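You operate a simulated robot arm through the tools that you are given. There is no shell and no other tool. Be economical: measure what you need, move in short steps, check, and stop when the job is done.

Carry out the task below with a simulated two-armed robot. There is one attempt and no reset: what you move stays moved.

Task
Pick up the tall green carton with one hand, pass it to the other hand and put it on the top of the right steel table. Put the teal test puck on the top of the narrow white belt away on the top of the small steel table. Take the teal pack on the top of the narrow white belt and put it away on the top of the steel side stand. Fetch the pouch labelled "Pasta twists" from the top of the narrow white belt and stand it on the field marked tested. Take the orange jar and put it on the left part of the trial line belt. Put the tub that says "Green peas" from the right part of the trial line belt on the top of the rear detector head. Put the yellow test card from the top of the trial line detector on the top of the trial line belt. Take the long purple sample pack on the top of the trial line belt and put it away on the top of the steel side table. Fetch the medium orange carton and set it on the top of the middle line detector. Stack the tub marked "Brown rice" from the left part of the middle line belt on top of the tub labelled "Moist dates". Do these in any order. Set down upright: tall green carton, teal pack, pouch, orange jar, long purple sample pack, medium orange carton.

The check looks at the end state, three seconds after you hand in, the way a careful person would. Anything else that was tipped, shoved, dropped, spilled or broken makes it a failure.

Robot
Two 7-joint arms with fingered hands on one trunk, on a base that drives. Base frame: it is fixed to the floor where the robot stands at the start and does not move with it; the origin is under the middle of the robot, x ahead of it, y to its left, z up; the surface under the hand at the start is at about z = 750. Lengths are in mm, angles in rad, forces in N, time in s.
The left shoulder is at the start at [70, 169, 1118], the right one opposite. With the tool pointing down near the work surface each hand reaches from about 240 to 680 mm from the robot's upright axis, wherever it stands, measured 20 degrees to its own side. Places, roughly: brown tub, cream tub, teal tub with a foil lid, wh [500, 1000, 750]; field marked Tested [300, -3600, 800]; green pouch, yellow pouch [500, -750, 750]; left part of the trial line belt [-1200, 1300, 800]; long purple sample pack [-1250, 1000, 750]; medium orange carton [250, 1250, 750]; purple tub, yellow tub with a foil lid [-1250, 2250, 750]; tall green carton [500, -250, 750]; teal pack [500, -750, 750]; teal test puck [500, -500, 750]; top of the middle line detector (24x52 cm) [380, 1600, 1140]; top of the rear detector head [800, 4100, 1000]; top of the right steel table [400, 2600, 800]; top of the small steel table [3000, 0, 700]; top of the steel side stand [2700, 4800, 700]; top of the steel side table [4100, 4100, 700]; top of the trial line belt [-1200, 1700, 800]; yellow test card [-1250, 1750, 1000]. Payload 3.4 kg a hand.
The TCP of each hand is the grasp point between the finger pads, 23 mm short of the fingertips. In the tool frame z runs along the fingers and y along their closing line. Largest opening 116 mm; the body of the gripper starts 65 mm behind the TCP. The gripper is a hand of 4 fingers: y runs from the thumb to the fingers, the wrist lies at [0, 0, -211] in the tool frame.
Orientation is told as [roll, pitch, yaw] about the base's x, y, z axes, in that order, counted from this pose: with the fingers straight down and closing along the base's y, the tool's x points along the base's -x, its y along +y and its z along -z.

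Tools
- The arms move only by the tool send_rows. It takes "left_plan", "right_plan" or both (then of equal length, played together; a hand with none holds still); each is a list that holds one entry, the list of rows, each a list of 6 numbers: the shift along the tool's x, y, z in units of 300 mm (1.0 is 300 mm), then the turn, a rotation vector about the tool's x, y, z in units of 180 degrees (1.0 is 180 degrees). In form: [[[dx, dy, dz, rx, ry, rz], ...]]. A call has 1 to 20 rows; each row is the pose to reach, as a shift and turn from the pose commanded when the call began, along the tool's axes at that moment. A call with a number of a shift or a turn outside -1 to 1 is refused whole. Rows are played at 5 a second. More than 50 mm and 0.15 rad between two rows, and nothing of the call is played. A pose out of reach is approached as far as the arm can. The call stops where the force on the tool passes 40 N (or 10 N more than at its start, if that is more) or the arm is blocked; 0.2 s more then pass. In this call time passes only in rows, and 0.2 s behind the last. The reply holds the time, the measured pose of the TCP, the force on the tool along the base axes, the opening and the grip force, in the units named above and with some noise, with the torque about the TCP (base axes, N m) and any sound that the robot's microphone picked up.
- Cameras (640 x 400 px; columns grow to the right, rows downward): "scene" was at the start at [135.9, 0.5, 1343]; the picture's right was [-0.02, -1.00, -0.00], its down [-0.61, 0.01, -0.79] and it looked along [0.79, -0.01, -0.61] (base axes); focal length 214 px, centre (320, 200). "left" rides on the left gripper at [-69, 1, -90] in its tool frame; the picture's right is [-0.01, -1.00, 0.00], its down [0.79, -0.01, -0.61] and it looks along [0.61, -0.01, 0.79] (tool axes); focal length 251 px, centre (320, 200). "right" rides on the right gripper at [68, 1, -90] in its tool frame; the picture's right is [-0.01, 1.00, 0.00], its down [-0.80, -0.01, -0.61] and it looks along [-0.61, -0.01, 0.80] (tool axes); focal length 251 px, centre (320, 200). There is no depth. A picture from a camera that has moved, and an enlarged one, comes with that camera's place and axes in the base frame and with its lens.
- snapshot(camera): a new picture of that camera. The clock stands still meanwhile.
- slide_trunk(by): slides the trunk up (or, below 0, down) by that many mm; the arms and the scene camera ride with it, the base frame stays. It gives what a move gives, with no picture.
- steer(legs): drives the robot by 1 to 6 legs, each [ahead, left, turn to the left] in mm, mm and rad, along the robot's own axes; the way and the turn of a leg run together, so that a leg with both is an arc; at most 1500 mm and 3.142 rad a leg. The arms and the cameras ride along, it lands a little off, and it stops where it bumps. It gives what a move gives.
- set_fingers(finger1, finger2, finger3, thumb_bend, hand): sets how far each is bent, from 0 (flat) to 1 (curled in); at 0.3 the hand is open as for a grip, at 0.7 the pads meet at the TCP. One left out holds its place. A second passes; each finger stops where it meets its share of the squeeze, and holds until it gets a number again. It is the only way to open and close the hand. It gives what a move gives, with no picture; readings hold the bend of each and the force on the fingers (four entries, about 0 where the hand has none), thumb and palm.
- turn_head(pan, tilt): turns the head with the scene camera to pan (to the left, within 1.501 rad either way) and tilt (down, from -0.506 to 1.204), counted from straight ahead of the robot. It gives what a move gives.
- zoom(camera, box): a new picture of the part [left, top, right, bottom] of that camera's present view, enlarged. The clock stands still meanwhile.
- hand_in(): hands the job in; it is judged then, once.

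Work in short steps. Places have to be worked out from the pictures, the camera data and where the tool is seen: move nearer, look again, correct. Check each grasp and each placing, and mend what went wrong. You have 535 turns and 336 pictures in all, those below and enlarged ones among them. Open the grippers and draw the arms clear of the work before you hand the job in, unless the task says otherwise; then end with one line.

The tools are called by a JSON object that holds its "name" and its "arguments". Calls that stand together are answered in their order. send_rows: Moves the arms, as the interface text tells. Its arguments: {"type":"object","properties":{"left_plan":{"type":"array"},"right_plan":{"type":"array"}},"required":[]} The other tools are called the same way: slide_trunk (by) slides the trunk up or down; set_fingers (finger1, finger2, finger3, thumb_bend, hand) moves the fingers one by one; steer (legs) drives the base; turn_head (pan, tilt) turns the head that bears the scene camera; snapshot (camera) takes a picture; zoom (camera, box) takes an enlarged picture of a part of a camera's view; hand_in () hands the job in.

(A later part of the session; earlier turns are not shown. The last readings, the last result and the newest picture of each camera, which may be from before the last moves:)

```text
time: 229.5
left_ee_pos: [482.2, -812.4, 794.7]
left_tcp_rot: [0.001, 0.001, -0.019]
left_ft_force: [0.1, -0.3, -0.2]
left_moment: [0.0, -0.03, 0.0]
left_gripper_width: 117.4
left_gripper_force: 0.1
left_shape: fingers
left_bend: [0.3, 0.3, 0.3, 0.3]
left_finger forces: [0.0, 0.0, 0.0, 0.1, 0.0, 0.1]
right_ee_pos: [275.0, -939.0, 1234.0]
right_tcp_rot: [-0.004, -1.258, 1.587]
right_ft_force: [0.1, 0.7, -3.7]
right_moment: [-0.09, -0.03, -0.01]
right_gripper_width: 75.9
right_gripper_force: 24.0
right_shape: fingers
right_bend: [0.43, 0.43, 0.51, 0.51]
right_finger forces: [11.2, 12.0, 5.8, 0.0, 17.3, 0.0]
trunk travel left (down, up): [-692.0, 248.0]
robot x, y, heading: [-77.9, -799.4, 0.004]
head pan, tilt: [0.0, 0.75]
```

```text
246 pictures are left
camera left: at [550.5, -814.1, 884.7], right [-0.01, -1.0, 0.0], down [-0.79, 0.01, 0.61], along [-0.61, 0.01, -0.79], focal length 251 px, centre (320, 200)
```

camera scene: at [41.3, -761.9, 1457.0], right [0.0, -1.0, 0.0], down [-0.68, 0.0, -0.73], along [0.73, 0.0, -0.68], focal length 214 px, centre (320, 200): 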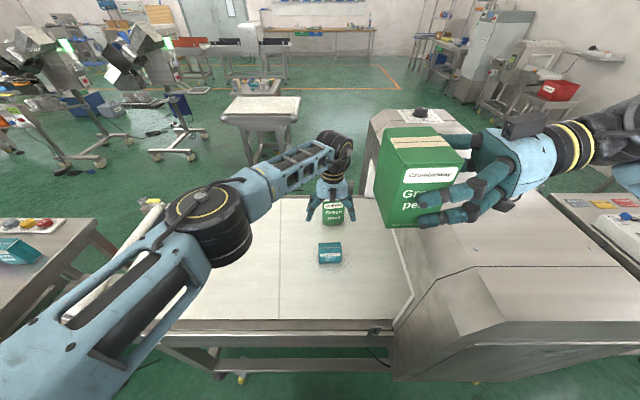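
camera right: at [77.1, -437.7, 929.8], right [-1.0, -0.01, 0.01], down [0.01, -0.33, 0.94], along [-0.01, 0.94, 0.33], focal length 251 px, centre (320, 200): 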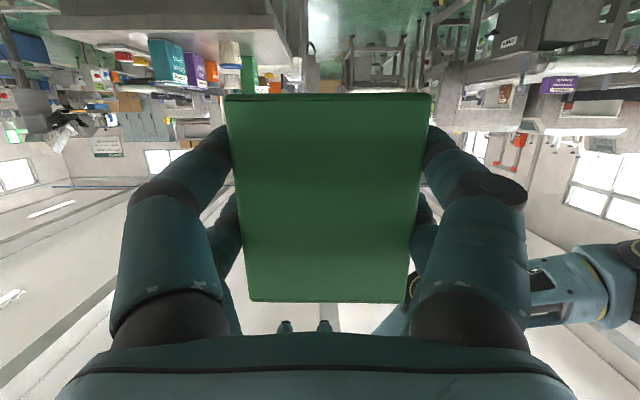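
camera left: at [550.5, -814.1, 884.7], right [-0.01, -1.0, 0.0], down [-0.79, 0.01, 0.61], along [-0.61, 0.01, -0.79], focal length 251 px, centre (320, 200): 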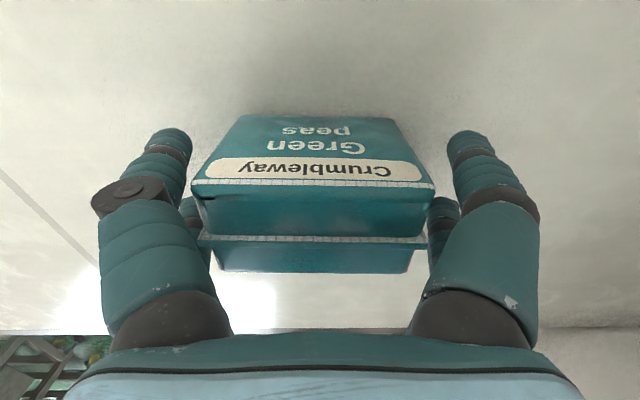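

Nicely straddled; closing and lifting.

{"name": "set_fingers", "arguments": {"hand": "left", "finger1": 0.7, "finger2": 0.7, "finger3": 0.7, "thumb_bend": 0.7}}

{"name": "send_rows", "arguments": {"left_plan": [[[0, 0, -0.03, 0, 0, 0], [0, 0, -0.1, 0, 0, 0], [0, 0, -0.25, 0, 0, 0], [0, 0, -0.4, 0, 0, 0]]]}}

{"name": "snapshot", "arguments": {"camera": "left"}}

{"name": "snapshot", "arguments": {"camera": "scene"}}

```text
time: 230.5
left_ee_pos: [482.4, -812.9, 794.5]
left_tcp_rot: [0.0, -0.002, -0.021]
left_ft_force: [-0.4, -2.0, 1.3]
left_moment: [-0.12, 0.03, -0.01]
left_gripper_width: 81.8
left_gripper_force: 27.9
left_shape: fingers
left_bend: [0.47, 0.47, 0.47, 0.5]
left_finger forces: [14.2, 14.0, 7.5, 0.1, 21.3, 0.0]
right_ee_pos: [275.4, -937.7, 1233.8]
right_tcp_rot: [-0.006, -1.259, 1.588]
right_ft_force: [-0.8, -0.3, -4.4]
right_moment: [-0.08, 0.0, -0.01]
right_gripper_width: 75.9
right_gripper_force: 23.3
right_shape: fingers
right_bend: [0.43, 0.43, 0.51, 0.51]
right_finger forces: [11.1, 12.1, 5.8, 0.0, 17.4, 0.0]
trunk travel left (down, up): [-692.0, 248.0]
robot x, y, heading: [-78.7, -797.8, 0.004]
head pan, tilt: [0.0, 0.75]
```

```text
time: 231.5
left_ee_pos: [481.1, -812.1, 915.9]
left_tcp_rot: [-0.001, 0.0, -0.022]
left_ft_force: [0.6, 0.1, -2.7]
left_moment: [0.02, 0.01, 0.01]
left_gripper_width: 81.9
left_gripper_force: 27.8
left_shape: fingers
left_bend: [0.47, 0.47, 0.47, 0.51]
left_finger forces: [14.2, 14.1, 7.3, 0.0, 20.5, 0.0]
right_ee_pos: [274.6, -936.9, 1234.0]
right_tcp_rot: [-0.008, -1.258, 1.59]
right_ft_force: [0.7, -1.0, -4.2]
right_moment: [-0.09, -0.04, -0.01]
right_gripper_width: 76.2
right_gripper_force: 23.2
right_shape: fingers
right_bend: [0.43, 0.43, 0.51, 0.51]
right_finger forces: [11.1, 12.0, 5.8, 0.0, 17.4, 0.1]
trunk travel left (down, up): [-692.0, 248.0]
robot x, y, heading: [-77.7, -801.4, 0.003]
head pan, tilt: [0.0, 0.75]
```

```text
245 pictures are left
camera left: at [549.8, -813.0, 1005.9], right [-0.01, -1.0, 0.0], down [-0.8, 0.01, 0.61], along [-0.61, 0.01, -0.8], focal length 251 px, centre (320, 200)
```

left: 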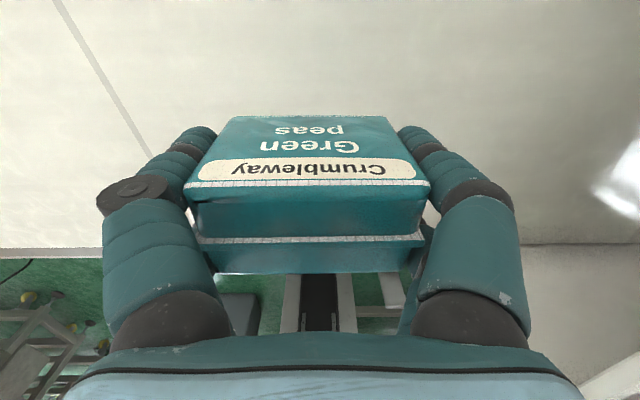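

```text
244 pictures are left
camera scene: at [55.5, -799.5, 1402.0], right [0.0, -1.0, 0.0], down [-0.68, 0.0, -0.73], along [0.73, 0.0, -0.68], focal length 214 px, centre (320, 200)
```

scene: 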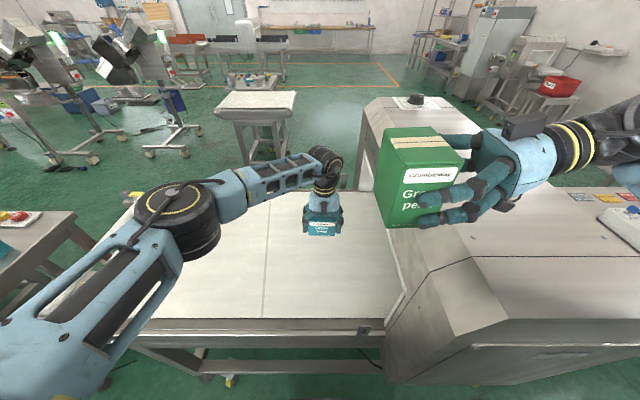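

Teal pack held. I raise it, back off, turn to face +y and look up the aisle.

{"name": "send_rows", "arguments": {"left_plan": [[[0, 0, -0.13, 0, 0, 0], [0.05, 0, -0.26, 0, 0, 0], [0.1, 0, -0.4, 0, 0, 0], [0.2, 0, -0.5, 0, 0, 0], [0.3, 0.05, -0.55, 0, 0, 0]]]}}

{"name": "steer", "arguments": {"legs": [[-350, 200, 0], [0, 0, 1.57]]}}

{"name": "turn_head", "arguments": {"pan": 0, "tilt": 0.45}}

{"name": "snapshot", "arguments": {"camera": "scene"}}

```text
time: 232.7
left_ee_pos: [391.5, -795.2, 1080.7]
left_tcp_rot: [-0.002, 0.001, -0.02]
left_ft_force: [0.4, -0.1, -1.8]
left_moment: [0.03, -0.04, -0.01]
left_gripper_width: 81.8
left_gripper_force: 28.5
left_shape: fingers
left_bend: [0.47, 0.47, 0.47, 0.51]
left_finger forces: [14.1, 14.0, 7.3, 0.1, 20.3, 0.0]
right_ee_pos: [274.1, -935.1, 1233.5]
right_tcp_rot: [-0.009, -1.258, 1.59]
right_ft_force: [0.3, 0.4, -2.8]
right_moment: [-0.13, -0.03, -0.01]
right_gripper_width: 75.8
right_gripper_force: 23.0
right_shape: fingers
right_bend: [0.43, 0.43, 0.51, 0.51]
right_finger forces: [11.2, 11.9, 5.7, 0.0, 17.4, 0.0]
trunk travel left (down, up): [-692.0, 248.0]
robot x, y, heading: [-77.2, -802.3, -0.004]
head pan, tilt: [0.0, 0.75]
```

```text
time: 239.0
left_ee_pos: [-422.7, -136.9, 1079.2]
left_tcp_rot: [0.0, -0.001, 1.53]
left_ft_force: [0.2, -0.3, -1.1]
left_moment: [-0.02, -0.01, 0.01]
left_gripper_width: 81.5
left_gripper_force: 28.0
left_shape: fingers
left_bend: [0.47, 0.47, 0.47, 0.51]
left_finger forces: [14.4, 13.9, 7.4, 0.0, 20.3, 0.0]
right_ee_pos: [-284.0, -255.9, 1233.8]
right_tcp_rot: [-0.005, -1.259, 3.141]
right_ft_force: [-0.5, -0.7, -4.6]
right_moment: [0.04, -0.09, 0.0]
right_gripper_width: 75.9
right_gripper_force: 22.3
right_shape: fingers
right_bend: [0.43, 0.43, 0.51, 0.51]
right_finger forces: [11.0, 11.7, 5.6, 0.1, 17.1, 0.0]
trunk travel left (down, up): [-692.0, 248.0]
robot x, y, heading: [-427.5, -603.5, 1.549]
head pan, tilt: [0.0, 0.75]
```

```text
time: 239.8
left_ee_pos: [-423.0, -135.1, 1080.2]
left_tcp_rot: [0.001, 0.0, 1.531]
left_ft_force: [0.9, -0.9, -2.1]
left_moment: [0.01, -0.01, 0.01]
left_gripper_width: 81.5
left_gripper_force: 27.9
left_shape: fingers
left_bend: [0.47, 0.47, 0.47, 0.51]
left_finger forces: [14.3, 13.7, 7.2, 0.0, 20.2, 0.1]
right_ee_pos: [-283.3, -256.3, 1233.1]
right_tcp_rot: [-0.006, -1.258, 3.139]
right_ft_force: [0.9, 0.1, -4.4]
right_moment: [0.03, -0.06, 0.0]
right_gripper_width: 75.4
right_gripper_force: 22.4
right_shape: fingers
right_bend: [0.43, 0.43, 0.51, 0.51]
right_finger forces: [11.1, 11.7, 5.4, 0.0, 17.0, 0.1]
trunk travel left (down, up): [-692.0, 248.0]
robot x, y, heading: [-427.3, -603.9, 1.555]
head pan, tilt: [0.0, 0.45]
```

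```text
243 pictures are left
camera scene: at [-424.1, -460.2, 1428.3], right [1.0, -0.02, 0.0], down [-0.01, -0.44, -0.9], along [0.02, 0.9, -0.44], focal length 214 px, centre (320, 200)
```

scene: 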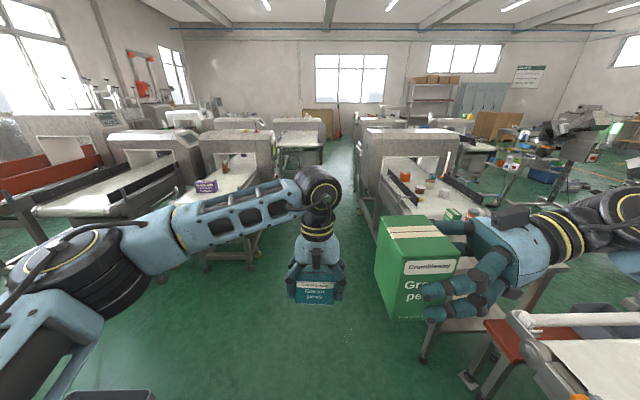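

The aisle north is clear. I raise the trunk and drive on.

{"name": "slide_trunk", "arguments": {"by": 150}}

{"name": "steer", "arguments": {"legs": [[1400, -20, 0.015], [700, 0, 0]]}}

{"name": "turn_head", "arguments": {"pan": -0.3, "tilt": 0.5}}

{"name": "snapshot", "arguments": {"camera": "scene"}}

```text
time: 241.6
left_ee_pos: [-422.9, -135.1, 1230.1]
left_tcp_rot: [0.002, 0.0, 1.531]
left_ft_force: [-0.8, 0.0, -1.8]
left_moment: [0.02, 0.0, 0.0]
left_gripper_width: 81.6
left_gripper_force: 27.7
left_shape: fingers
left_bend: [0.47, 0.47, 0.47, 0.51]
left_finger forces: [14.4, 13.8, 7.3, 0.1, 20.3, 0.0]
right_ee_pos: [-284.2, -256.4, 1384.8]
right_tcp_rot: [-0.005, -1.258, 3.14]
right_ft_force: [0.1, 0.5, -3.8]
right_moment: [0.02, -0.11, 0.02]
right_gripper_width: 75.5
right_gripper_force: 22.9
right_shape: fingers
right_bend: [0.43, 0.43, 0.51, 0.51]
right_finger forces: [11.0, 11.6, 5.4, 0.0, 17.1, 0.0]
trunk travel left (down, up): [-842.0, 98.0]
robot x, y, heading: [-426.0, -609.6, 1.556]
head pan, tilt: [0.0, 0.45]
```

```text
time: 252.0
left_ee_pos: [-385.7, 1971.9, 1229.4]
left_tcp_rot: [0.0, 0.0, 1.546]
left_ft_force: [0.9, -0.6, -2.1]
left_moment: [0.0, -0.03, -0.03]
left_gripper_width: 81.5
left_gripper_force: 28.2
left_shape: fingers
left_bend: [0.47, 0.47, 0.47, 0.51]
left_finger forces: [14.3, 13.7, 7.3, 0.0, 20.3, 0.0]
right_ee_pos: [-246.8, 1853.2, 1384.1]
right_tcp_rot: [-0.009, -1.258, -3.127]
right_ft_force: [-0.1, 0.6, -4.2]
right_moment: [0.02, -0.09, 0.02]
right_gripper_width: 75.9
right_gripper_force: 22.9
right_shape: fingers
right_bend: [0.43, 0.43, 0.51, 0.51]
right_finger forces: [11.1, 11.7, 5.5, 0.0, 17.2, 0.0]
trunk travel left (down, up): [-842.0, 98.0]
robot x, y, heading: [-384.8, 1499.3, 1.567]
head pan, tilt: [0.0, 0.45]
```

```text
time: 252.8
left_ee_pos: [-385.5, 1972.9, 1228.7]
left_tcp_rot: [-0.002, 0.002, 1.545]
left_ft_force: [-0.4, -0.3, -2.3]
left_moment: [-0.01, 0.0, 0.01]
left_gripper_width: 81.9
left_gripper_force: 27.7
left_shape: fingers
left_bend: [0.47, 0.47, 0.47, 0.51]
left_finger forces: [14.3, 13.7, 7.3, 0.0, 20.3, 0.0]
right_ee_pos: [-246.2, 1854.8, 1383.5]
right_tcp_rot: [-0.003, -1.258, -3.133]
right_ft_force: [0.5, 0.1, -3.9]
right_moment: [0.02, -0.07, -0.04]
right_gripper_width: 75.6
right_gripper_force: 23.0
right_shape: fingers
right_bend: [0.43, 0.43, 0.51, 0.51]
right_finger forces: [11.2, 11.7, 5.6, 0.0, 17.2, 0.0]
trunk travel left (down, up): [-842.0, 98.0]
robot x, y, heading: [-381.8, 1503.9, 1.569]
head pan, tilt: [-0.3, 0.499]
```

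```text
242 pictures are left
camera scene: at [-356.9, 1643.1, 1573.9], right [0.95, -0.3, 0.0], down [-0.14, -0.46, -0.88], along [0.26, 0.84, -0.48], focal length 214 px, centre (320, 200)
```

scene: 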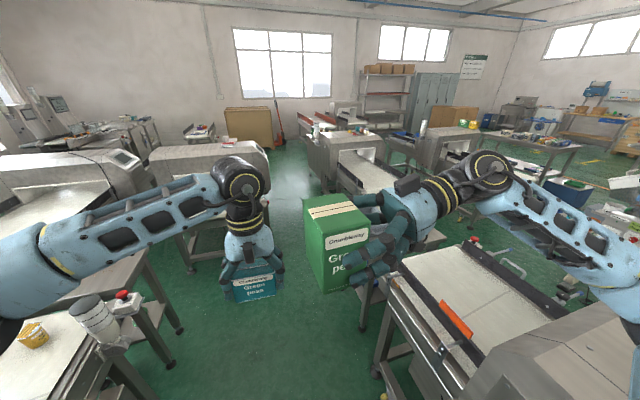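

Moving further and looking right for the right steel table.

{"name": "steer", "arguments": {"legs": [[650, 0, 0]]}}

{"name": "turn_head", "arguments": {"pan": -1.2, "tilt": 0.5}}

{"name": "snapshot", "arguments": {"camera": "scene"}}

```text
time: 256.4
left_ee_pos: [-384.3, 2623.3, 1230.1]
left_tcp_rot: [-0.001, -0.001, 1.548]
left_ft_force: [-0.2, 0.5, -2.0]
left_moment: [0.0, -0.05, 0.01]
left_gripper_width: 81.8
left_gripper_force: 28.0
left_shape: fingers
left_bend: [0.47, 0.47, 0.47, 0.51]
left_finger forces: [14.2, 13.8, 7.4, 0.1, 20.2, 0.0]
right_ee_pos: [-244.6, 2504.7, 1385.0]
right_tcp_rot: [-0.009, -1.258, -3.125]
right_ft_force: [-0.4, -0.3, -4.4]
right_moment: [0.01, -0.1, -0.03]
right_gripper_width: 75.9
right_gripper_force: 22.7
right_shape: fingers
right_bend: [0.43, 0.43, 0.51, 0.51]
right_finger forces: [11.1, 11.7, 5.6, 0.0, 17.1, 0.0]
trunk travel left (down, up): [-842.0, 98.0]
robot x, y, heading: [-381.9, 2151.1, 1.567]
head pan, tilt: [-0.3, 0.499]
```

```text
time: 257.6
left_ee_pos: [-384.9, 2624.0, 1230.2]
left_tcp_rot: [0.001, 0.0, 1.545]
left_ft_force: [-0.1, -0.2, -2.6]
left_moment: [0.01, 0.01, -0.02]
left_gripper_width: 81.4
left_gripper_force: 28.2
left_shape: fingers
left_bend: [0.47, 0.47, 0.47, 0.51]
left_finger forces: [14.3, 13.8, 7.2, 0.0, 20.4, 0.1]
right_ee_pos: [-243.3, 2506.2, 1384.2]
right_tcp_rot: [-0.007, -1.259, -3.129]
right_ft_force: [-0.2, -0.4, -4.6]
right_moment: [0.05, -0.11, 0.0]
right_gripper_width: 75.7
right_gripper_force: 22.7
right_shape: fingers
right_bend: [0.43, 0.43, 0.51, 0.51]
right_finger forces: [11.1, 11.7, 5.5, 0.0, 17.1, 0.0]
trunk travel left (down, up): [-842.0, 98.0]
robot x, y, heading: [-379.5, 2155.1, 1.568]
head pan, tilt: [-1.201, 0.499]
```

```text
241 pictures are left
camera scene: at [-296.9, 2240.5, 1574.0], right [0.36, -0.93, 0.0], down [-0.45, -0.17, -0.88], along [0.82, 0.32, -0.48], focal length 214 px, centre (320, 200)
```

scene: 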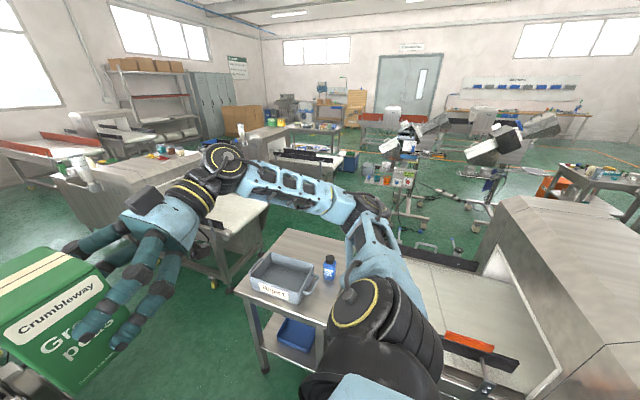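

The right steel table holds a tray and a bottle. I turn to face it (+x) and take a better look.

{"name": "steer", "arguments": {"legs": [[0, 0, -1.568], [0, 480, 0], [120, 0, 0]]}}

{"name": "turn_head", "arguments": {"pan": -0.1, "tilt": 0.8}}

{"name": "snapshot", "arguments": {"camera": "scene"}}

```text
time: 265.1
left_ee_pos: [210.6, 2627.4, 1231.8]
left_tcp_rot: [0.0, -0.001, -0.033]
left_ft_force: [-0.1, 0.7, -1.6]
left_moment: [0.01, 0.03, 0.02]
left_gripper_width: 81.4
left_gripper_force: 27.5
left_shape: fingers
left_bend: [0.47, 0.47, 0.47, 0.51]
left_finger forces: [14.3, 13.8, 7.3, 0.0, 20.3, 0.0]
right_ee_pos: [90.8, 2488.7, 1384.2]
right_tcp_rot: [-0.013, -1.257, 1.587]
right_ft_force: [-0.1, 1.3, -4.0]
right_moment: [-0.11, -0.01, 0.0]
right_gripper_width: 75.3
right_gripper_force: 22.6
right_shape: fingers
right_bend: [0.43, 0.43, 0.51, 0.51]
right_finger forces: [10.9, 11.5, 5.4, 0.0, 17.0, 0.0]
trunk travel left (down, up): [-842.0, 98.0]
robot x, y, heading: [-257.9, 2629.8, -0.007]
head pan, tilt: [-1.201, 0.499]
```

```text
time: 266.5
left_ee_pos: [213.4, 2627.6, 1229.5]
left_tcp_rot: [0.0, 0.0, -0.032]
left_ft_force: [-1.3, -0.3, -2.4]
left_moment: [-0.01, 0.01, 0.03]
left_gripper_width: 81.4
left_gripper_force: 28.0
left_shape: fingers
left_bend: [0.47, 0.47, 0.47, 0.51]
left_finger forces: [14.4, 13.7, 7.3, 0.1, 20.2, 0.0]
right_ee_pos: [93.9, 2486.5, 1382.9]
right_tcp_rot: [-0.006, -1.255, 1.576]
right_ft_force: [0.1, 0.5, -4.3]
right_moment: [-0.08, 0.0, -0.04]
right_gripper_width: 75.2
right_gripper_force: 22.4
right_shape: fingers
right_bend: [0.43, 0.43, 0.51, 0.51]
right_finger forces: [11.0, 11.5, 5.5, 0.0, 17.0, 0.1]
trunk travel left (down, up): [-842.0, 98.0]
robot x, y, heading: [-259.4, 2629.8, -0.007]
head pan, tilt: [-0.099, 0.799]
```

```text
240 pictures are left
camera scene: at [-126.1, 2620.1, 1548.0], right [-0.11, -0.99, 0.0], down [-0.71, 0.08, -0.7], along [0.69, -0.08, -0.72], focal length 214 px, centre (320, 200)
```

scene: 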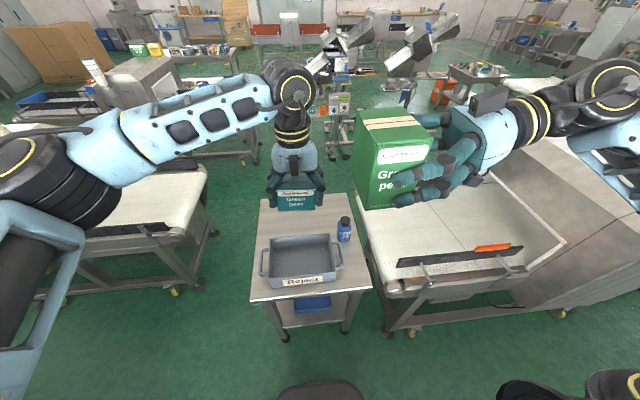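

Free area on the table is the far part (x 450–680). I swing the left hand aside, move up to the table and lower the trunk partway.

{"name": "send_rows", "arguments": {"left_plan": [[[0.05, 0.12, -0.04, 0, 0, 0], [0.1, 0.25, -0.08, 0, 0, 0], [0.15, 0.38, -0.12, 0, 0, 0], [0.2, 0.5, -0.16, 0, 0, 0], [0.25, 0.62, -0.2, 0, 0, 0], [0.3, 0.74, -0.24, 0, 0, 0], [0.35, 0.86, -0.28, 0, 0, 0], [0.4, 0.98, -0.33, 0, 0, 0]]]}}

{"name": "steer", "arguments": {"legs": [[0, 60, 0.006], [155, 0, 0]]}}

{"name": "slide_trunk", "arguments": {"by": -200}}

{"name": "snapshot", "arguments": {"camera": "scene"}}

```text
time: 268.3
left_ee_pos: [101.2, 2927.8, 1329.1]
left_tcp_rot: [-0.004, -0.001, -0.033]
left_ft_force: [-0.3, 0.2, -1.2]
left_moment: [0.04, -0.03, 0.04]
left_gripper_width: 81.7
left_gripper_force: 27.5
left_shape: fingers
left_bend: [0.47, 0.47, 0.47, 0.51]
left_finger forces: [14.3, 13.7, 7.4, 0.1, 20.2, 0.0]
right_ee_pos: [91.4, 2489.9, 1384.5]
right_tcp_rot: [-0.011, -1.258, 1.581]
right_ft_force: [-0.6, -0.1, -3.1]
right_moment: [-0.09, -0.08, 0.02]
right_gripper_width: 75.6
right_gripper_force: 22.2
right_shape: fingers
right_bend: [0.43, 0.43, 0.51, 0.51]
right_finger forces: [11.1, 11.4, 5.5, 0.0, 16.9, 0.0]
trunk travel left (down, up): [-842.0, 98.0]
robot x, y, heading: [-256.3, 2628.1, -0.008]
head pan, tilt: [-0.099, 0.799]
```

```text
time: 270.2
left_ee_pos: [253.4, 2990.1, 1330.2]
left_tcp_rot: [-0.001, 0.0, -0.027]
left_ft_force: [-1.1, 0.7, -1.6]
left_moment: [-0.04, -0.02, 0.0]
left_gripper_width: 81.4
left_gripper_force: 27.8
left_shape: fingers
left_bend: [0.47, 0.47, 0.47, 0.51]
left_finger forces: [14.3, 13.7, 7.4, 0.1, 20.1, 0.0]
right_ee_pos: [245.8, 2553.1, 1384.7]
right_tcp_rot: [-0.016, -1.254, 1.593]
right_ft_force: [0.2, 0.3, -3.8]
right_moment: [-0.13, -0.01, 0.02]
right_gripper_width: 75.2
right_gripper_force: 22.5
right_shape: fingers
right_bend: [0.43, 0.43, 0.51, 0.51]
right_finger forces: [11.1, 11.4, 5.4, 0.0, 17.0, 0.0]
trunk travel left (down, up): [-842.0, 98.0]
robot x, y, heading: [-101.9, 2689.5, -0.008]
head pan, tilt: [-0.099, 0.799]
```

```text
time: 272.4
left_ee_pos: [255.4, 2988.9, 1128.8]
left_tcp_rot: [0.0, 0.002, -0.026]
left_ft_force: [0.6, 0.3, -1.5]
left_moment: [0.03, 0.02, 0.02]
left_gripper_width: 81.5
left_gripper_force: 27.6
left_shape: fingers
left_bend: [0.47, 0.47, 0.47, 0.51]
left_finger forces: [14.3, 13.6, 7.4, 0.1, 20.0, 0.0]
right_ee_pos: [248.1, 2550.5, 1183.6]
right_tcp_rot: [-0.006, -1.258, 1.583]
right_ft_force: [0.1, -0.4, -3.4]
right_moment: [-0.08, -0.04, -0.02]
right_gripper_width: 75.3
right_gripper_force: 22.8
right_shape: fingers
right_bend: [0.43, 0.43, 0.51, 0.51]
right_finger forces: [11.1, 11.3, 5.5, 0.0, 17.1, 0.0]
trunk travel left (down, up): [-642.0, 298.0]
robot x, y, heading: [-104.5, 2690.7, -0.002]
head pan, tilt: [-0.099, 0.799]
```

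```text
239 pictures are left
camera scene: at [27.9, 2680.7, 1348.0], right [-0.1, -0.99, 0.0], down [-0.71, 0.07, -0.7], along [0.69, -0.07, -0.72], focal length 214 px, centre (320, 200)
```

scene: 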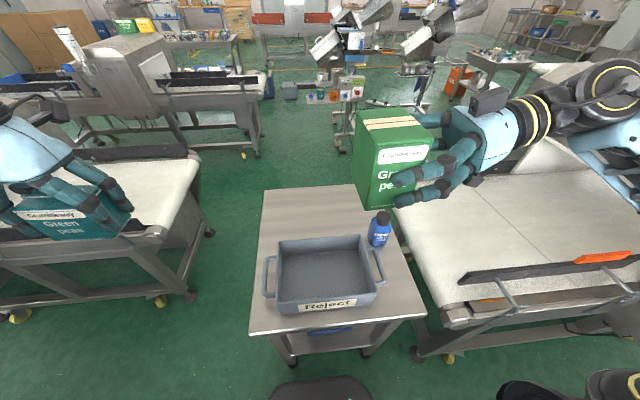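

Moving the carton out over the free far area.

{"name": "send_rows", "arguments": {"right_plan": [[[0.042, -0.118, 0.05, 0, 0, 0], [0.084, -0.235, 0.1, 0, 0, 0], [0.127, -0.353, 0.15, 0, 0, 0], [0.169, -0.47, 0.2, 0, 0, 0], [0.211, -0.588, 0.25, 0, 0, 0], [0.254, -0.705, 0.3, 0, 0, 0], [0.296, -0.823, 0.35, 0, 0, 0], [0.338, -0.94, 0.404, 0, 0, 0]]]}}

{"name": "snapshot", "arguments": {"camera": "scene"}}

```text
time: 274.2
left_ee_pos: [258.2, 2990.6, 1127.9]
left_tcp_rot: [-0.001, 0.0, -0.026]
left_ft_force: [-0.5, 0.6, -1.7]
left_moment: [-0.03, 0.02, -0.02]
left_gripper_width: 81.5
left_gripper_force: 27.9
left_shape: fingers
left_bend: [0.47, 0.47, 0.47, 0.51]
left_finger forces: [14.3, 13.6, 7.4, 0.1, 20.1, 0.0]
right_ee_pos: [534.1, 2636.6, 1048.9]
right_tcp_rot: [-0.007, -1.256, 1.586]
right_ft_force: [-0.3, 0.2, -4.2]
right_moment: [-0.07, 0.01, 0.01]
right_gripper_width: 75.0
right_gripper_force: 21.8
right_shape: fingers
right_bend: [0.43, 0.43, 0.51, 0.52]
right_finger forces: [11.0, 10.8, 5.3, 0.1, 16.6, 0.0]
trunk travel left (down, up): [-642.0, 298.0]
robot x, y, heading: [-99.4, 2690.1, -0.007]
head pan, tilt: [-0.099, 0.799]
```

```text
238 pictures are left
camera scene: at [29.9, 2683.0, 1347.8], right [-0.1, -0.99, 0.0], down [-0.71, 0.07, -0.7], along [0.69, -0.07, -0.72], focal length 214 px, centre (320, 200)
```

scene: 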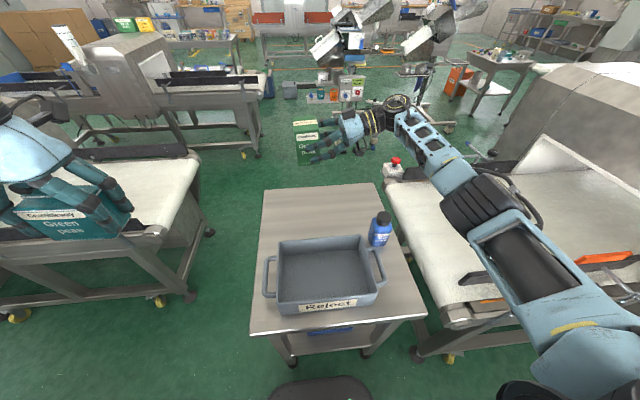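

Lowering by the arm, keeping the elbow high.

{"name": "send_rows", "arguments": {"right_plan": [[[0.15, 0, 0.049, 0, 0, 0], [0.3, 0, 0.098, 0, 0, 0], [0.475, 0, 0.155, 0, 0, 0]]]}}

{"name": "snapshot", "arguments": {"camera": "scene"}}

```text
refused: row 3 steps farther than a row can; nothing moved
```

```text
237 pictures are left
camera scene: at [29.9, 2683.0, 1347.8], right [-0.1, -0.99, 0.0], down [-0.71, 0.07, -0.7], along [0.69, -0.07, -0.72], focal length 214 px, centre (320, 200)
```

scene: 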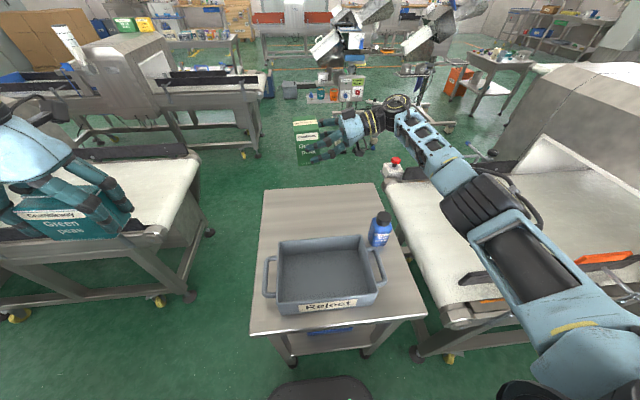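

One row was too long; repeating with finer steps.

{"name": "send_rows", "arguments": {"right_plan": [[[0.12, 0, 0.039, 0, 0, 0], [0.24, 0, 0.078, 0, 0, 0], [0.36, 0, 0.117, 0, 0, 0], [0.475, 0, 0.155, 0, 0, 0]]]}}

{"name": "snapshot", "arguments": {"camera": "scene"}}

```text
time: 275.2
left_ee_pos: [256.1, 2987.7, 1129.3]
left_tcp_rot: [0.0, 0.002, -0.026]
left_ft_force: [-0.7, 0.5, -2.4]
left_moment: [0.03, 0.02, 0.02]
left_gripper_width: 81.5
left_gripper_force: 27.3
left_shape: fingers
left_bend: [0.47, 0.47, 0.47, 0.51]
left_finger forces: [14.3, 13.7, 7.4, 0.0, 20.0, 0.0]
right_ee_pos: [520.6, 2637.9, 902.9]
right_tcp_rot: [-0.008, -1.257, 1.584]
right_ft_force: [-0.1, -0.7, -4.7]
right_moment: [-0.11, -0.02, 0.01]
right_gripper_width: 74.8
right_gripper_force: 22.0
right_shape: fingers
right_bend: [0.43, 0.43, 0.51, 0.52]
right_finger forces: [11.2, 10.8, 5.4, 0.1, 16.8, 0.1]
right hand out of reach, approached as far as the arm can: row 4
trunk travel left (down, up): [-642.0, 298.0]
robot x, y, heading: [-102.7, 2682.7, -0.002]
head pan, tilt: [-0.099, 0.799]
```

```text
236 pictures are left
camera scene: at [28.9, 2680.1, 1347.9], right [-0.1, -0.99, 0.0], down [-0.71, 0.07, -0.7], along [0.69, -0.07, -0.72], focal length 214 px, centre (320, 200)
```

scene: 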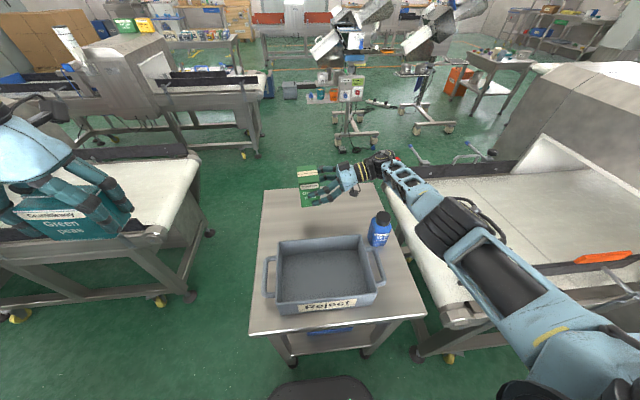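

Elbow is estimated at z≈1030, clear of the belt end. Lowering with the trunk.

{"name": "slide_trunk", "arguments": {"by": -65}}

{"name": "snapshot", "arguments": {"camera": "scene"}}

{"name": "snapshot", "arguments": {"camera": "right"}}

```text
time: 276.2
left_ee_pos: [256.4, 2987.7, 1063.8]
left_tcp_rot: [0.0, 0.0, -0.026]
left_ft_force: [-0.1, 0.4, -1.2]
left_moment: [-0.03, 0.01, -0.02]
left_gripper_width: 81.7
left_gripper_force: 27.7
left_shape: fingers
left_bend: [0.47, 0.47, 0.47, 0.51]
left_finger forces: [14.4, 13.6, 7.4, 0.0, 20.0, 0.0]
right_ee_pos: [520.5, 2636.7, 837.5]
right_tcp_rot: [-0.005, -1.256, 1.583]
right_ft_force: [0.1, -0.8, -4.1]
right_moment: [-0.09, -0.02, -0.03]
right_gripper_width: 74.7
right_gripper_force: 22.4
right_shape: fingers
right_bend: [0.43, 0.43, 0.51, 0.52]
right_finger forces: [11.2, 10.8, 5.4, 0.0, 16.7, 0.0]
trunk travel left (down, up): [-577.0, 363.0]
robot x, y, heading: [-100.5, 2684.2, -0.007]
head pan, tilt: [-0.099, 0.799]
```

```text
235 pictures are left
camera scene: at [28.3, 2680.7, 1283.0], right [-0.1, -0.99, 0.0], down [-0.71, 0.07, -0.7], along [0.69, -0.07, -0.72], focal length 214 px, centre (320, 200)
```

scene: 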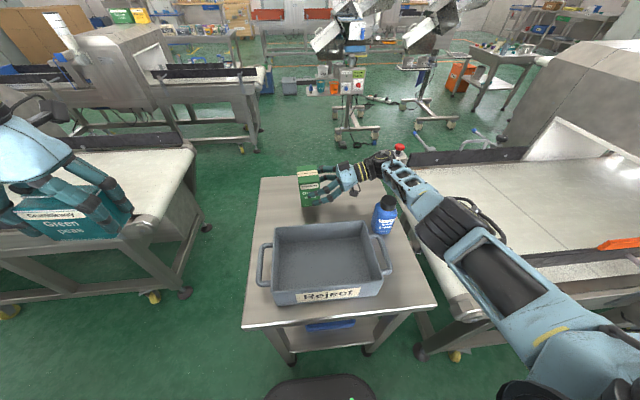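

```text
234 pictures are left
camera right: at [520.1, 2530.4, 800.0], right [-1.0, 0.0, 0.01], down [0.01, -0.33, 0.94], along [0.0, 0.94, 0.33], focal length 251 px, centre (320, 200)
```

right: 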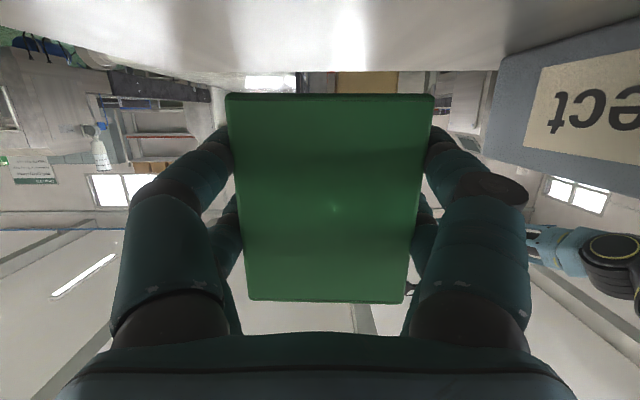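

The camera under the right hand would touch the table before the carton sits flat, so I dip the hand by 0.1 rad to let the carton's far edge touch first, then lower gently.

{"name": "send_rows", "arguments": {"right_plan": [[[0, 0, 0, 0, 0.016, 0], [0, 0, 0, 0, 0.032, 0]]]}}

{"name": "slide_trunk", "arguments": {"by": -15}}

{"name": "zoom", "arguments": {"camera": "scene", "box": [260, 130, 420, 250]}}

```text
time: 276.9
left_ee_pos: [257.1, 2987.8, 1064.6]
left_tcp_rot: [0.0, 0.0, -0.026]
left_ft_force: [0.0, -0.6, -2.0]
left_moment: [-0.02, -0.04, 0.02]
left_gripper_width: 81.5
left_gripper_force: 27.6
left_shape: fingers
left_bend: [0.47, 0.47, 0.47, 0.51]
left_finger forces: [14.4, 13.6, 7.5, 0.0, 20.0, 0.1]
right_ee_pos: [520.3, 2637.1, 837.2]
right_tcp_rot: [-0.005, -1.155, 1.581]
right_ft_force: [0.2, -0.9, -5.4]
right_moment: [-0.13, -0.02, 0.03]
right_gripper_width: 74.7
right_gripper_force: 21.4
right_shape: fingers
right_bend: [0.43, 0.43, 0.51, 0.52]
right_finger forces: [11.1, 10.8, 5.5, 0.0, 16.6, 0.0]
trunk travel left (down, up): [-577.0, 363.0]
robot x, y, heading: [-103.2, 2684.9, -0.005]
head pan, tilt: [-0.099, 0.799]
```

```text
time: 277.5
left_ee_pos: [257.0, 2988.2, 1048.9]
left_tcp_rot: [0.001, 0.0, -0.026]
left_ft_force: [-0.5, -0.2, -2.1]
left_moment: [-0.05, 0.0, 0.02]
left_gripper_width: 81.6
left_gripper_force: 27.8
left_shape: fingers
left_bend: [0.47, 0.47, 0.47, 0.51]
left_finger forces: [14.3, 13.7, 7.4, 0.0, 20.0, 0.1]
right_ee_pos: [519.7, 2636.5, 822.6]
right_tcp_rot: [-0.005, -1.157, 1.581]
right_ft_force: [-0.4, 0.6, -4.0]
right_moment: [-0.11, -0.01, -0.03]
right_gripper_width: 75.2
right_gripper_force: 21.8
right_shape: fingers
right_bend: [0.43, 0.43, 0.51, 0.52]
right_finger forces: [11.1, 10.8, 5.4, 0.0, 16.6, 0.1]
trunk travel left (down, up): [-562.0, 378.0]
robot x, y, heading: [-101.8, 2686.3, -0.006]
head pan, tilt: [-0.099, 0.799]
```

```text
3.33 times, centred on (340, 190) of scene
camera zoom: at [28.3, 2680.8, 1267.9], right [-0.1, -0.99, 0.0], down [-0.71, 0.07, -0.7], along [0.69, -0.07, -0.72], focal length 715 px, centre (253, 233)
```

zoom: 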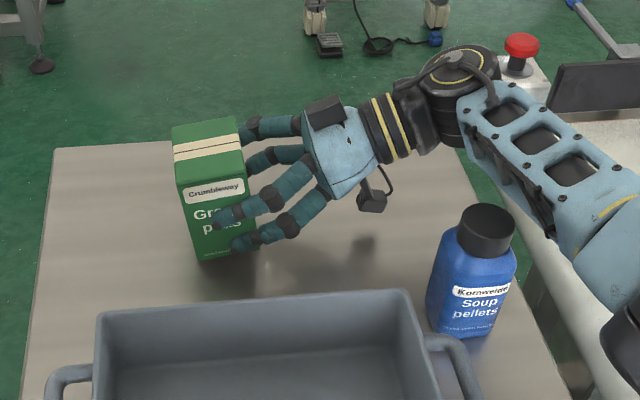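

Still free of contact; lowering further in small steps.

{"name": "slide_trunk", "arguments": {"by": -12}}

{"name": "zoom", "arguments": {"camera": "scene", "box": [260, 130, 420, 250]}}

```text
time: 278.1
left_ee_pos: [257.6, 2987.3, 1036.9]
left_tcp_rot: [0.0, 0.002, -0.026]
left_ft_force: [-0.4, -0.1, -1.5]
left_moment: [0.01, -0.01, -0.03]
left_gripper_width: 81.5
left_gripper_force: 27.5
left_shape: fingers
left_bend: [0.47, 0.47, 0.47, 0.51]
left_finger forces: [14.3, 13.6, 7.4, 0.0, 20.0, 0.1]
right_ee_pos: [519.9, 2636.1, 811.1]
right_tcp_rot: [-0.004, -1.155, 1.581]
right_ft_force: [-0.3, -0.3, -2.6]
right_moment: [-0.02, -0.04, 0.03]
right_gripper_width: 75.0
right_gripper_force: 22.2
right_shape: fingers
right_bend: [0.43, 0.43, 0.51, 0.52]
right_finger forces: [11.1, 11.0, 5.3, 0.1, 16.6, 0.0]
trunk travel left (down, up): [-550.0, 390.0]
robot x, y, heading: [-101.7, 2685.9, -0.008]
head pan, tilt: [-0.099, 0.799]
```

```text
3.33 times, centred on (340, 190) of scene
camera zoom: at [28.0, 2680.8, 1256.0], right [-0.1, -0.99, 0.0], down [-0.71, 0.07, -0.7], along [0.69, -0.07, -0.72], focal length 715 px, centre (253, 233)
```

zoom: 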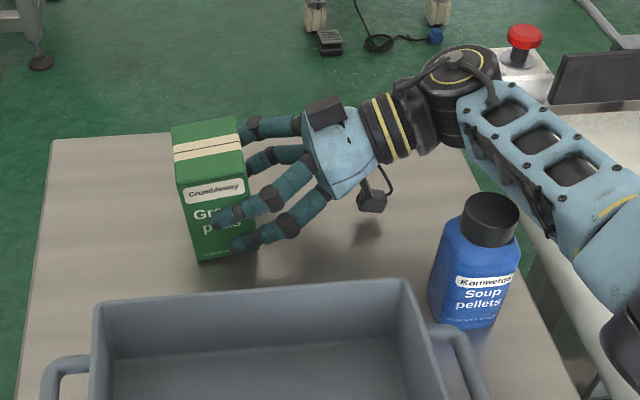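

Weight starts to transfer; a few more mm.

{"name": "slide_trunk", "arguments": {"by": -4}}

```text
time: 278.6
left_ee_pos: [252.9, 2989.6, 1033.5]
left_tcp_rot: [-0.002, -0.002, -0.026]
left_ft_force: [0.5, 0.1, -1.5]
left_moment: [0.0, 0.02, 0.0]
left_gripper_width: 81.8
left_gripper_force: 27.2
left_shape: fingers
left_bend: [0.47, 0.47, 0.47, 0.51]
left_finger forces: [14.3, 13.6, 7.3, 0.0, 20.0, 0.0]
right_ee_pos: [519.3, 2637.5, 810.5]
right_tcp_rot: [-0.02, -1.155, 1.592]
right_ft_force: [-0.9, -0.9, -4.0]
right_moment: [-0.09, -0.06, -0.01]
right_gripper_width: 74.7
right_gripper_force: 22.5
right_shape: fingers
right_bend: [0.43, 0.43, 0.51, 0.52]
right_finger forces: [11.1, 10.9, 5.3, 0.0, 16.5, 0.0]
trunk travel left (down, up): [-546.0, 394.0]
robot x, y, heading: [-100.5, 2684.8, -0.006]
head pan, tilt: [-0.099, 0.799]
```

The right arm seems to be hindered somewhere other than the hand. Checking the surroundings.

{"name": "turn_head", "arguments": {"pan": -0.6, "tilt": 0.75}}

{"name": "snapshot", "arguments": {"camera": "scene"}}

```text
time: 279.5
left_ee_pos: [251.9, 2989.1, 1034.3]
left_tcp_rot: [-0.001, -0.005, -0.026]
left_ft_force: [-1.0, -0.3, -1.2]
left_moment: [0.02, 0.0, -0.03]
left_gripper_width: 81.5
left_gripper_force: 27.7
left_shape: fingers
left_bend: [0.47, 0.47, 0.47, 0.51]
left_finger forces: [14.3, 13.7, 7.4, 0.0, 20.0, 0.0]
right_ee_pos: [516.8, 2637.9, 810.7]
right_tcp_rot: [-0.022, -1.154, 1.597]
right_ft_force: [-0.4, -0.5, -3.0]
right_moment: [-0.1, -0.03, 0.02]
right_gripper_width: 75.0
right_gripper_force: 22.8
right_shape: fingers
right_bend: [0.43, 0.43, 0.51, 0.52]
right_finger forces: [11.1, 10.9, 5.4, 0.1, 16.6, 0.0]
trunk travel left (down, up): [-546.0, 394.0]
robot x, y, heading: [-106.9, 2685.4, -0.004]
head pan, tilt: [-0.6, 0.75]
```

```text
231 pictures are left
camera scene: at [11.5, 2643.5, 1256.8], right [-0.57, -0.82, 0.0], down [-0.56, 0.39, -0.73], along [0.6, -0.42, -0.68], focal length 214 px, centre (320, 200)
```

scene: 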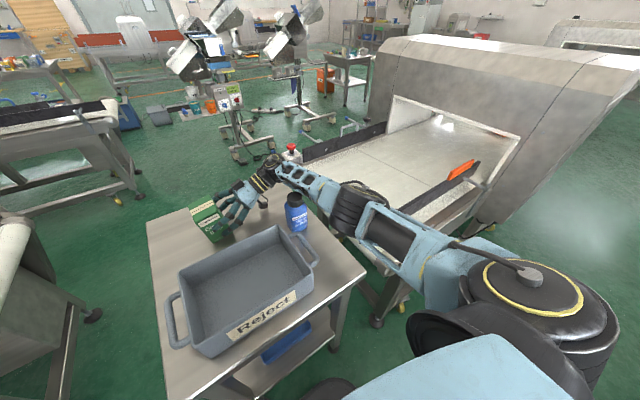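

The elbow is near the belt rail. I raise the trunk 6 mm and lower the hand by arm motion in small steps.

{"name": "slide_trunk", "arguments": {"by": 6}}

{"name": "send_rows", "arguments": {"right_plan": [[[0.012, 0, 0.005, 0, 0, 0], [0.024, 0, 0.01, 0, 0, 0], [0.036, 0, 0.015, 0, 0, 0]]]}}

{"name": "zoom", "arguments": {"camera": "scene", "box": [150, 150, 310, 270]}}

```text
time: 280.1
left_ee_pos: [255.7, 2988.1, 1038.7]
left_tcp_rot: [-0.001, -0.001, -0.027]
left_ft_force: [-0.4, 0.5, -2.1]
left_moment: [-0.04, 0.02, 0.0]
left_gripper_width: 81.9
left_gripper_force: 27.7
left_shape: fingers
left_bend: [0.47, 0.47, 0.47, 0.51]
left_finger forces: [14.2, 13.6, 7.4, 0.0, 20.0, 0.0]
right_ee_pos: [519.2, 2636.9, 811.9]
right_tcp_rot: [0.001, -1.156, 1.575]
right_ft_force: [-0.7, 0.4, -1.0]
right_moment: [0.04, -0.04, 0.06]
right_gripper_width: 75.0
right_gripper_force: 22.4
right_shape: fingers
right_bend: [0.43, 0.43, 0.51, 0.52]
right_finger forces: [11.2, 11.4, 5.1, 0.0, 16.6, 0.1]
trunk travel left (down, up): [-552.0, 388.0]
robot x, y, heading: [-102.2, 2685.2, -0.01]
head pan, tilt: [-0.6, 0.75]
```

```text
time: 280.9
left_ee_pos: [251.0, 2987.2, 1041.0]
left_tcp_rot: [0.0, -0.005, -0.025]
left_ft_force: [0.1, -1.1, -1.2]
left_moment: [-0.01, 0.01, -0.01]
left_gripper_width: 81.6
left_gripper_force: 27.8
left_shape: fingers
left_bend: [0.47, 0.47, 0.47, 0.51]
left_finger forces: [14.4, 13.6, 7.5, 0.0, 20.0, 0.0]
right_ee_pos: [518.1, 2636.7, 808.2]
right_tcp_rot: [-0.028, -1.158, 1.599]
right_ft_force: [1.0, -1.7, 8.4]
right_moment: [0.46, -0.15, -0.02]
right_gripper_width: 75.3
right_gripper_force: 22.3
right_shape: fingers
right_bend: [0.43, 0.44, 0.52, 0.52]
right_finger forces: [10.4, 11.3, 5.9, 0.0, 17.4, 0.0]
trunk travel left (down, up): [-552.0, 388.0]
robot x, y, heading: [-104.3, 2685.4, -0.007]
head pan, tilt: [-0.6, 0.75]
```

```text
3.33 times, centred on (230, 210) of scene
camera zoom: at [10.9, 2642.1, 1263.3], right [-0.57, -0.82, 0.0], down [-0.56, 0.39, -0.73], along [0.6, -0.42, -0.68], focal length 715 px, centre (620, 167)
```

zoom: 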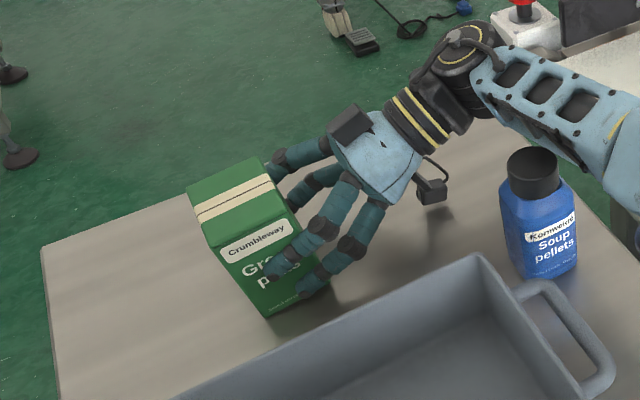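

The carton is pressed on the table (8 N). Opening the right hand gradually.

{"name": "set_fingers", "arguments": {"hand": "right", "finger1": 0.35, "finger2": 0.35, "finger3": 0.35, "thumb_bend": 0.35}}

{"name": "zoom", "arguments": {"camera": "scene", "box": [150, 150, 310, 270]}}

```text
time: 281.9
left_ee_pos: [251.8, 2988.9, 1041.0]
left_tcp_rot: [-0.001, -0.005, -0.025]
left_ft_force: [-0.1, -0.1, -1.5]
left_moment: [0.0, 0.01, 0.0]
left_gripper_width: 81.5
left_gripper_force: 27.6
left_shape: fingers
left_bend: [0.47, 0.47, 0.47, 0.51]
left_finger forces: [14.3, 13.6, 7.3, 0.0, 20.0, 0.0]
right_ee_pos: [518.2, 2637.2, 808.0]
right_tcp_rot: [-0.028, -1.156, 1.602]
right_ft_force: [-0.5, 0.3, 1.4]
right_moment: [0.01, 0.02, 0.0]
right_gripper_width: 101.9
right_gripper_force: 0.0
right_shape: fingers
right_bend: [0.35, 0.35, 0.35, 0.35]
right_finger forces: [0.1, 0.0, 0.1, 0.0, 0.0, 0.0]
trunk travel left (down, up): [-552.0, 388.0]
robot x, y, heading: [-99.9, 2685.0, -0.004]
head pan, tilt: [-0.6, 0.75]
```

```text
3.33 times, centred on (230, 210) of scene
camera zoom: at [9.8, 2642.8, 1262.9], right [-0.57, -0.82, 0.0], down [-0.56, 0.39, -0.73], along [0.6, -0.42, -0.68], focal length 715 px, centre (620, 167)
```

zoom: 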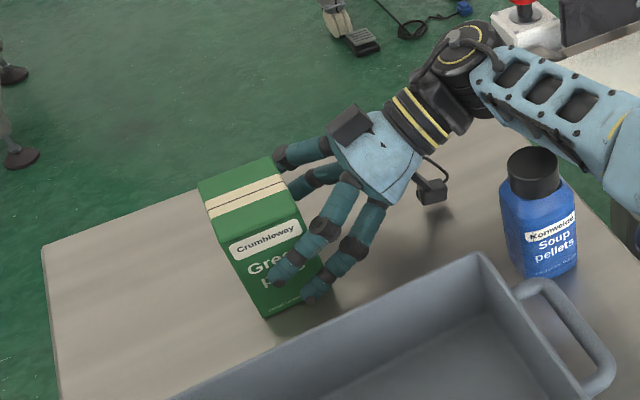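

Carton stands upright. I open fully and lift straight up with the trunk.

{"name": "set_fingers", "arguments": {"hand": "right", "finger1": 0.3, "finger2": 0.3, "finger3": 0.3, "thumb_bend": 0.3}}

{"name": "slide_trunk", "arguments": {"by": 250}}

{"name": "snapshot", "arguments": {"camera": "scene"}}

```text
time: 282.9
left_ee_pos: [251.9, 2988.9, 1039.2]
left_tcp_rot: [-0.001, -0.005, -0.027]
left_ft_force: [-0.3, -0.7, -2.8]
left_moment: [-0.02, -0.01, -0.02]
left_gripper_width: 81.5
left_gripper_force: 27.6
left_shape: fingers
left_bend: [0.47, 0.47, 0.47, 0.51]
left_finger forces: [14.3, 13.6, 7.5, 0.1, 20.0, 0.0]
right_ee_pos: [516.6, 2637.6, 807.8]
right_tcp_rot: [-0.028, -1.156, 1.606]
right_ft_force: [-0.6, -0.4, -0.5]
right_moment: [0.0, 0.0, 0.02]
right_gripper_width: 116.3
right_gripper_force: 0.1
right_shape: fingers
right_bend: [0.3, 0.3, 0.3, 0.3]
right_finger forces: [0.0, 0.1, 0.1, 0.0, 0.1, 0.1]
trunk travel left (down, up): [-552.0, 388.0]
robot x, y, heading: [-101.3, 2686.5, -0.007]
head pan, tilt: [-0.6, 0.75]
```

```text
time: 285.5
left_ee_pos: [256.6, 2989.1, 1287.5]
left_tcp_rot: [0.001, 0.0, -0.025]
left_ft_force: [0.0, 0.6, -2.4]
left_moment: [-0.01, -0.01, 0.0]
left_gripper_width: 81.7
left_gripper_force: 27.9
left_shape: fingers
left_bend: [0.47, 0.47, 0.47, 0.51]
left_finger forces: [14.4, 13.6, 7.4, 0.0, 20.1, 0.1]
right_ee_pos: [519.5, 2637.0, 1052.0]
right_tcp_rot: [-0.006, -1.157, 1.582]
right_ft_force: [0.0, -0.1, 0.4]
right_moment: [0.02, 0.03, 0.0]
right_gripper_width: 116.2
right_gripper_force: 0.1
right_shape: fingers
right_bend: [0.3, 0.3, 0.3, 0.3]
right_finger forces: [0.0, 0.0, 0.0, 0.1, 0.0, 0.1]
trunk travel left (down, up): [-802.0, 138.0]
robot x, y, heading: [-101.9, 2687.3, -0.006]
head pan, tilt: [-0.6, 0.75]
```

```text
228 pictures are left
camera scene: at [15.9, 2642.2, 1512.0], right [-0.57, -0.82, 0.0], down [-0.56, 0.39, -0.73], along [0.6, -0.42, -0.68], focal length 214 px, centre (320, 200)
```

scene: 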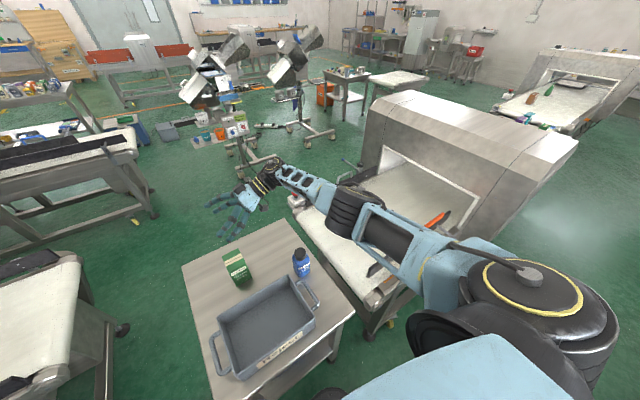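

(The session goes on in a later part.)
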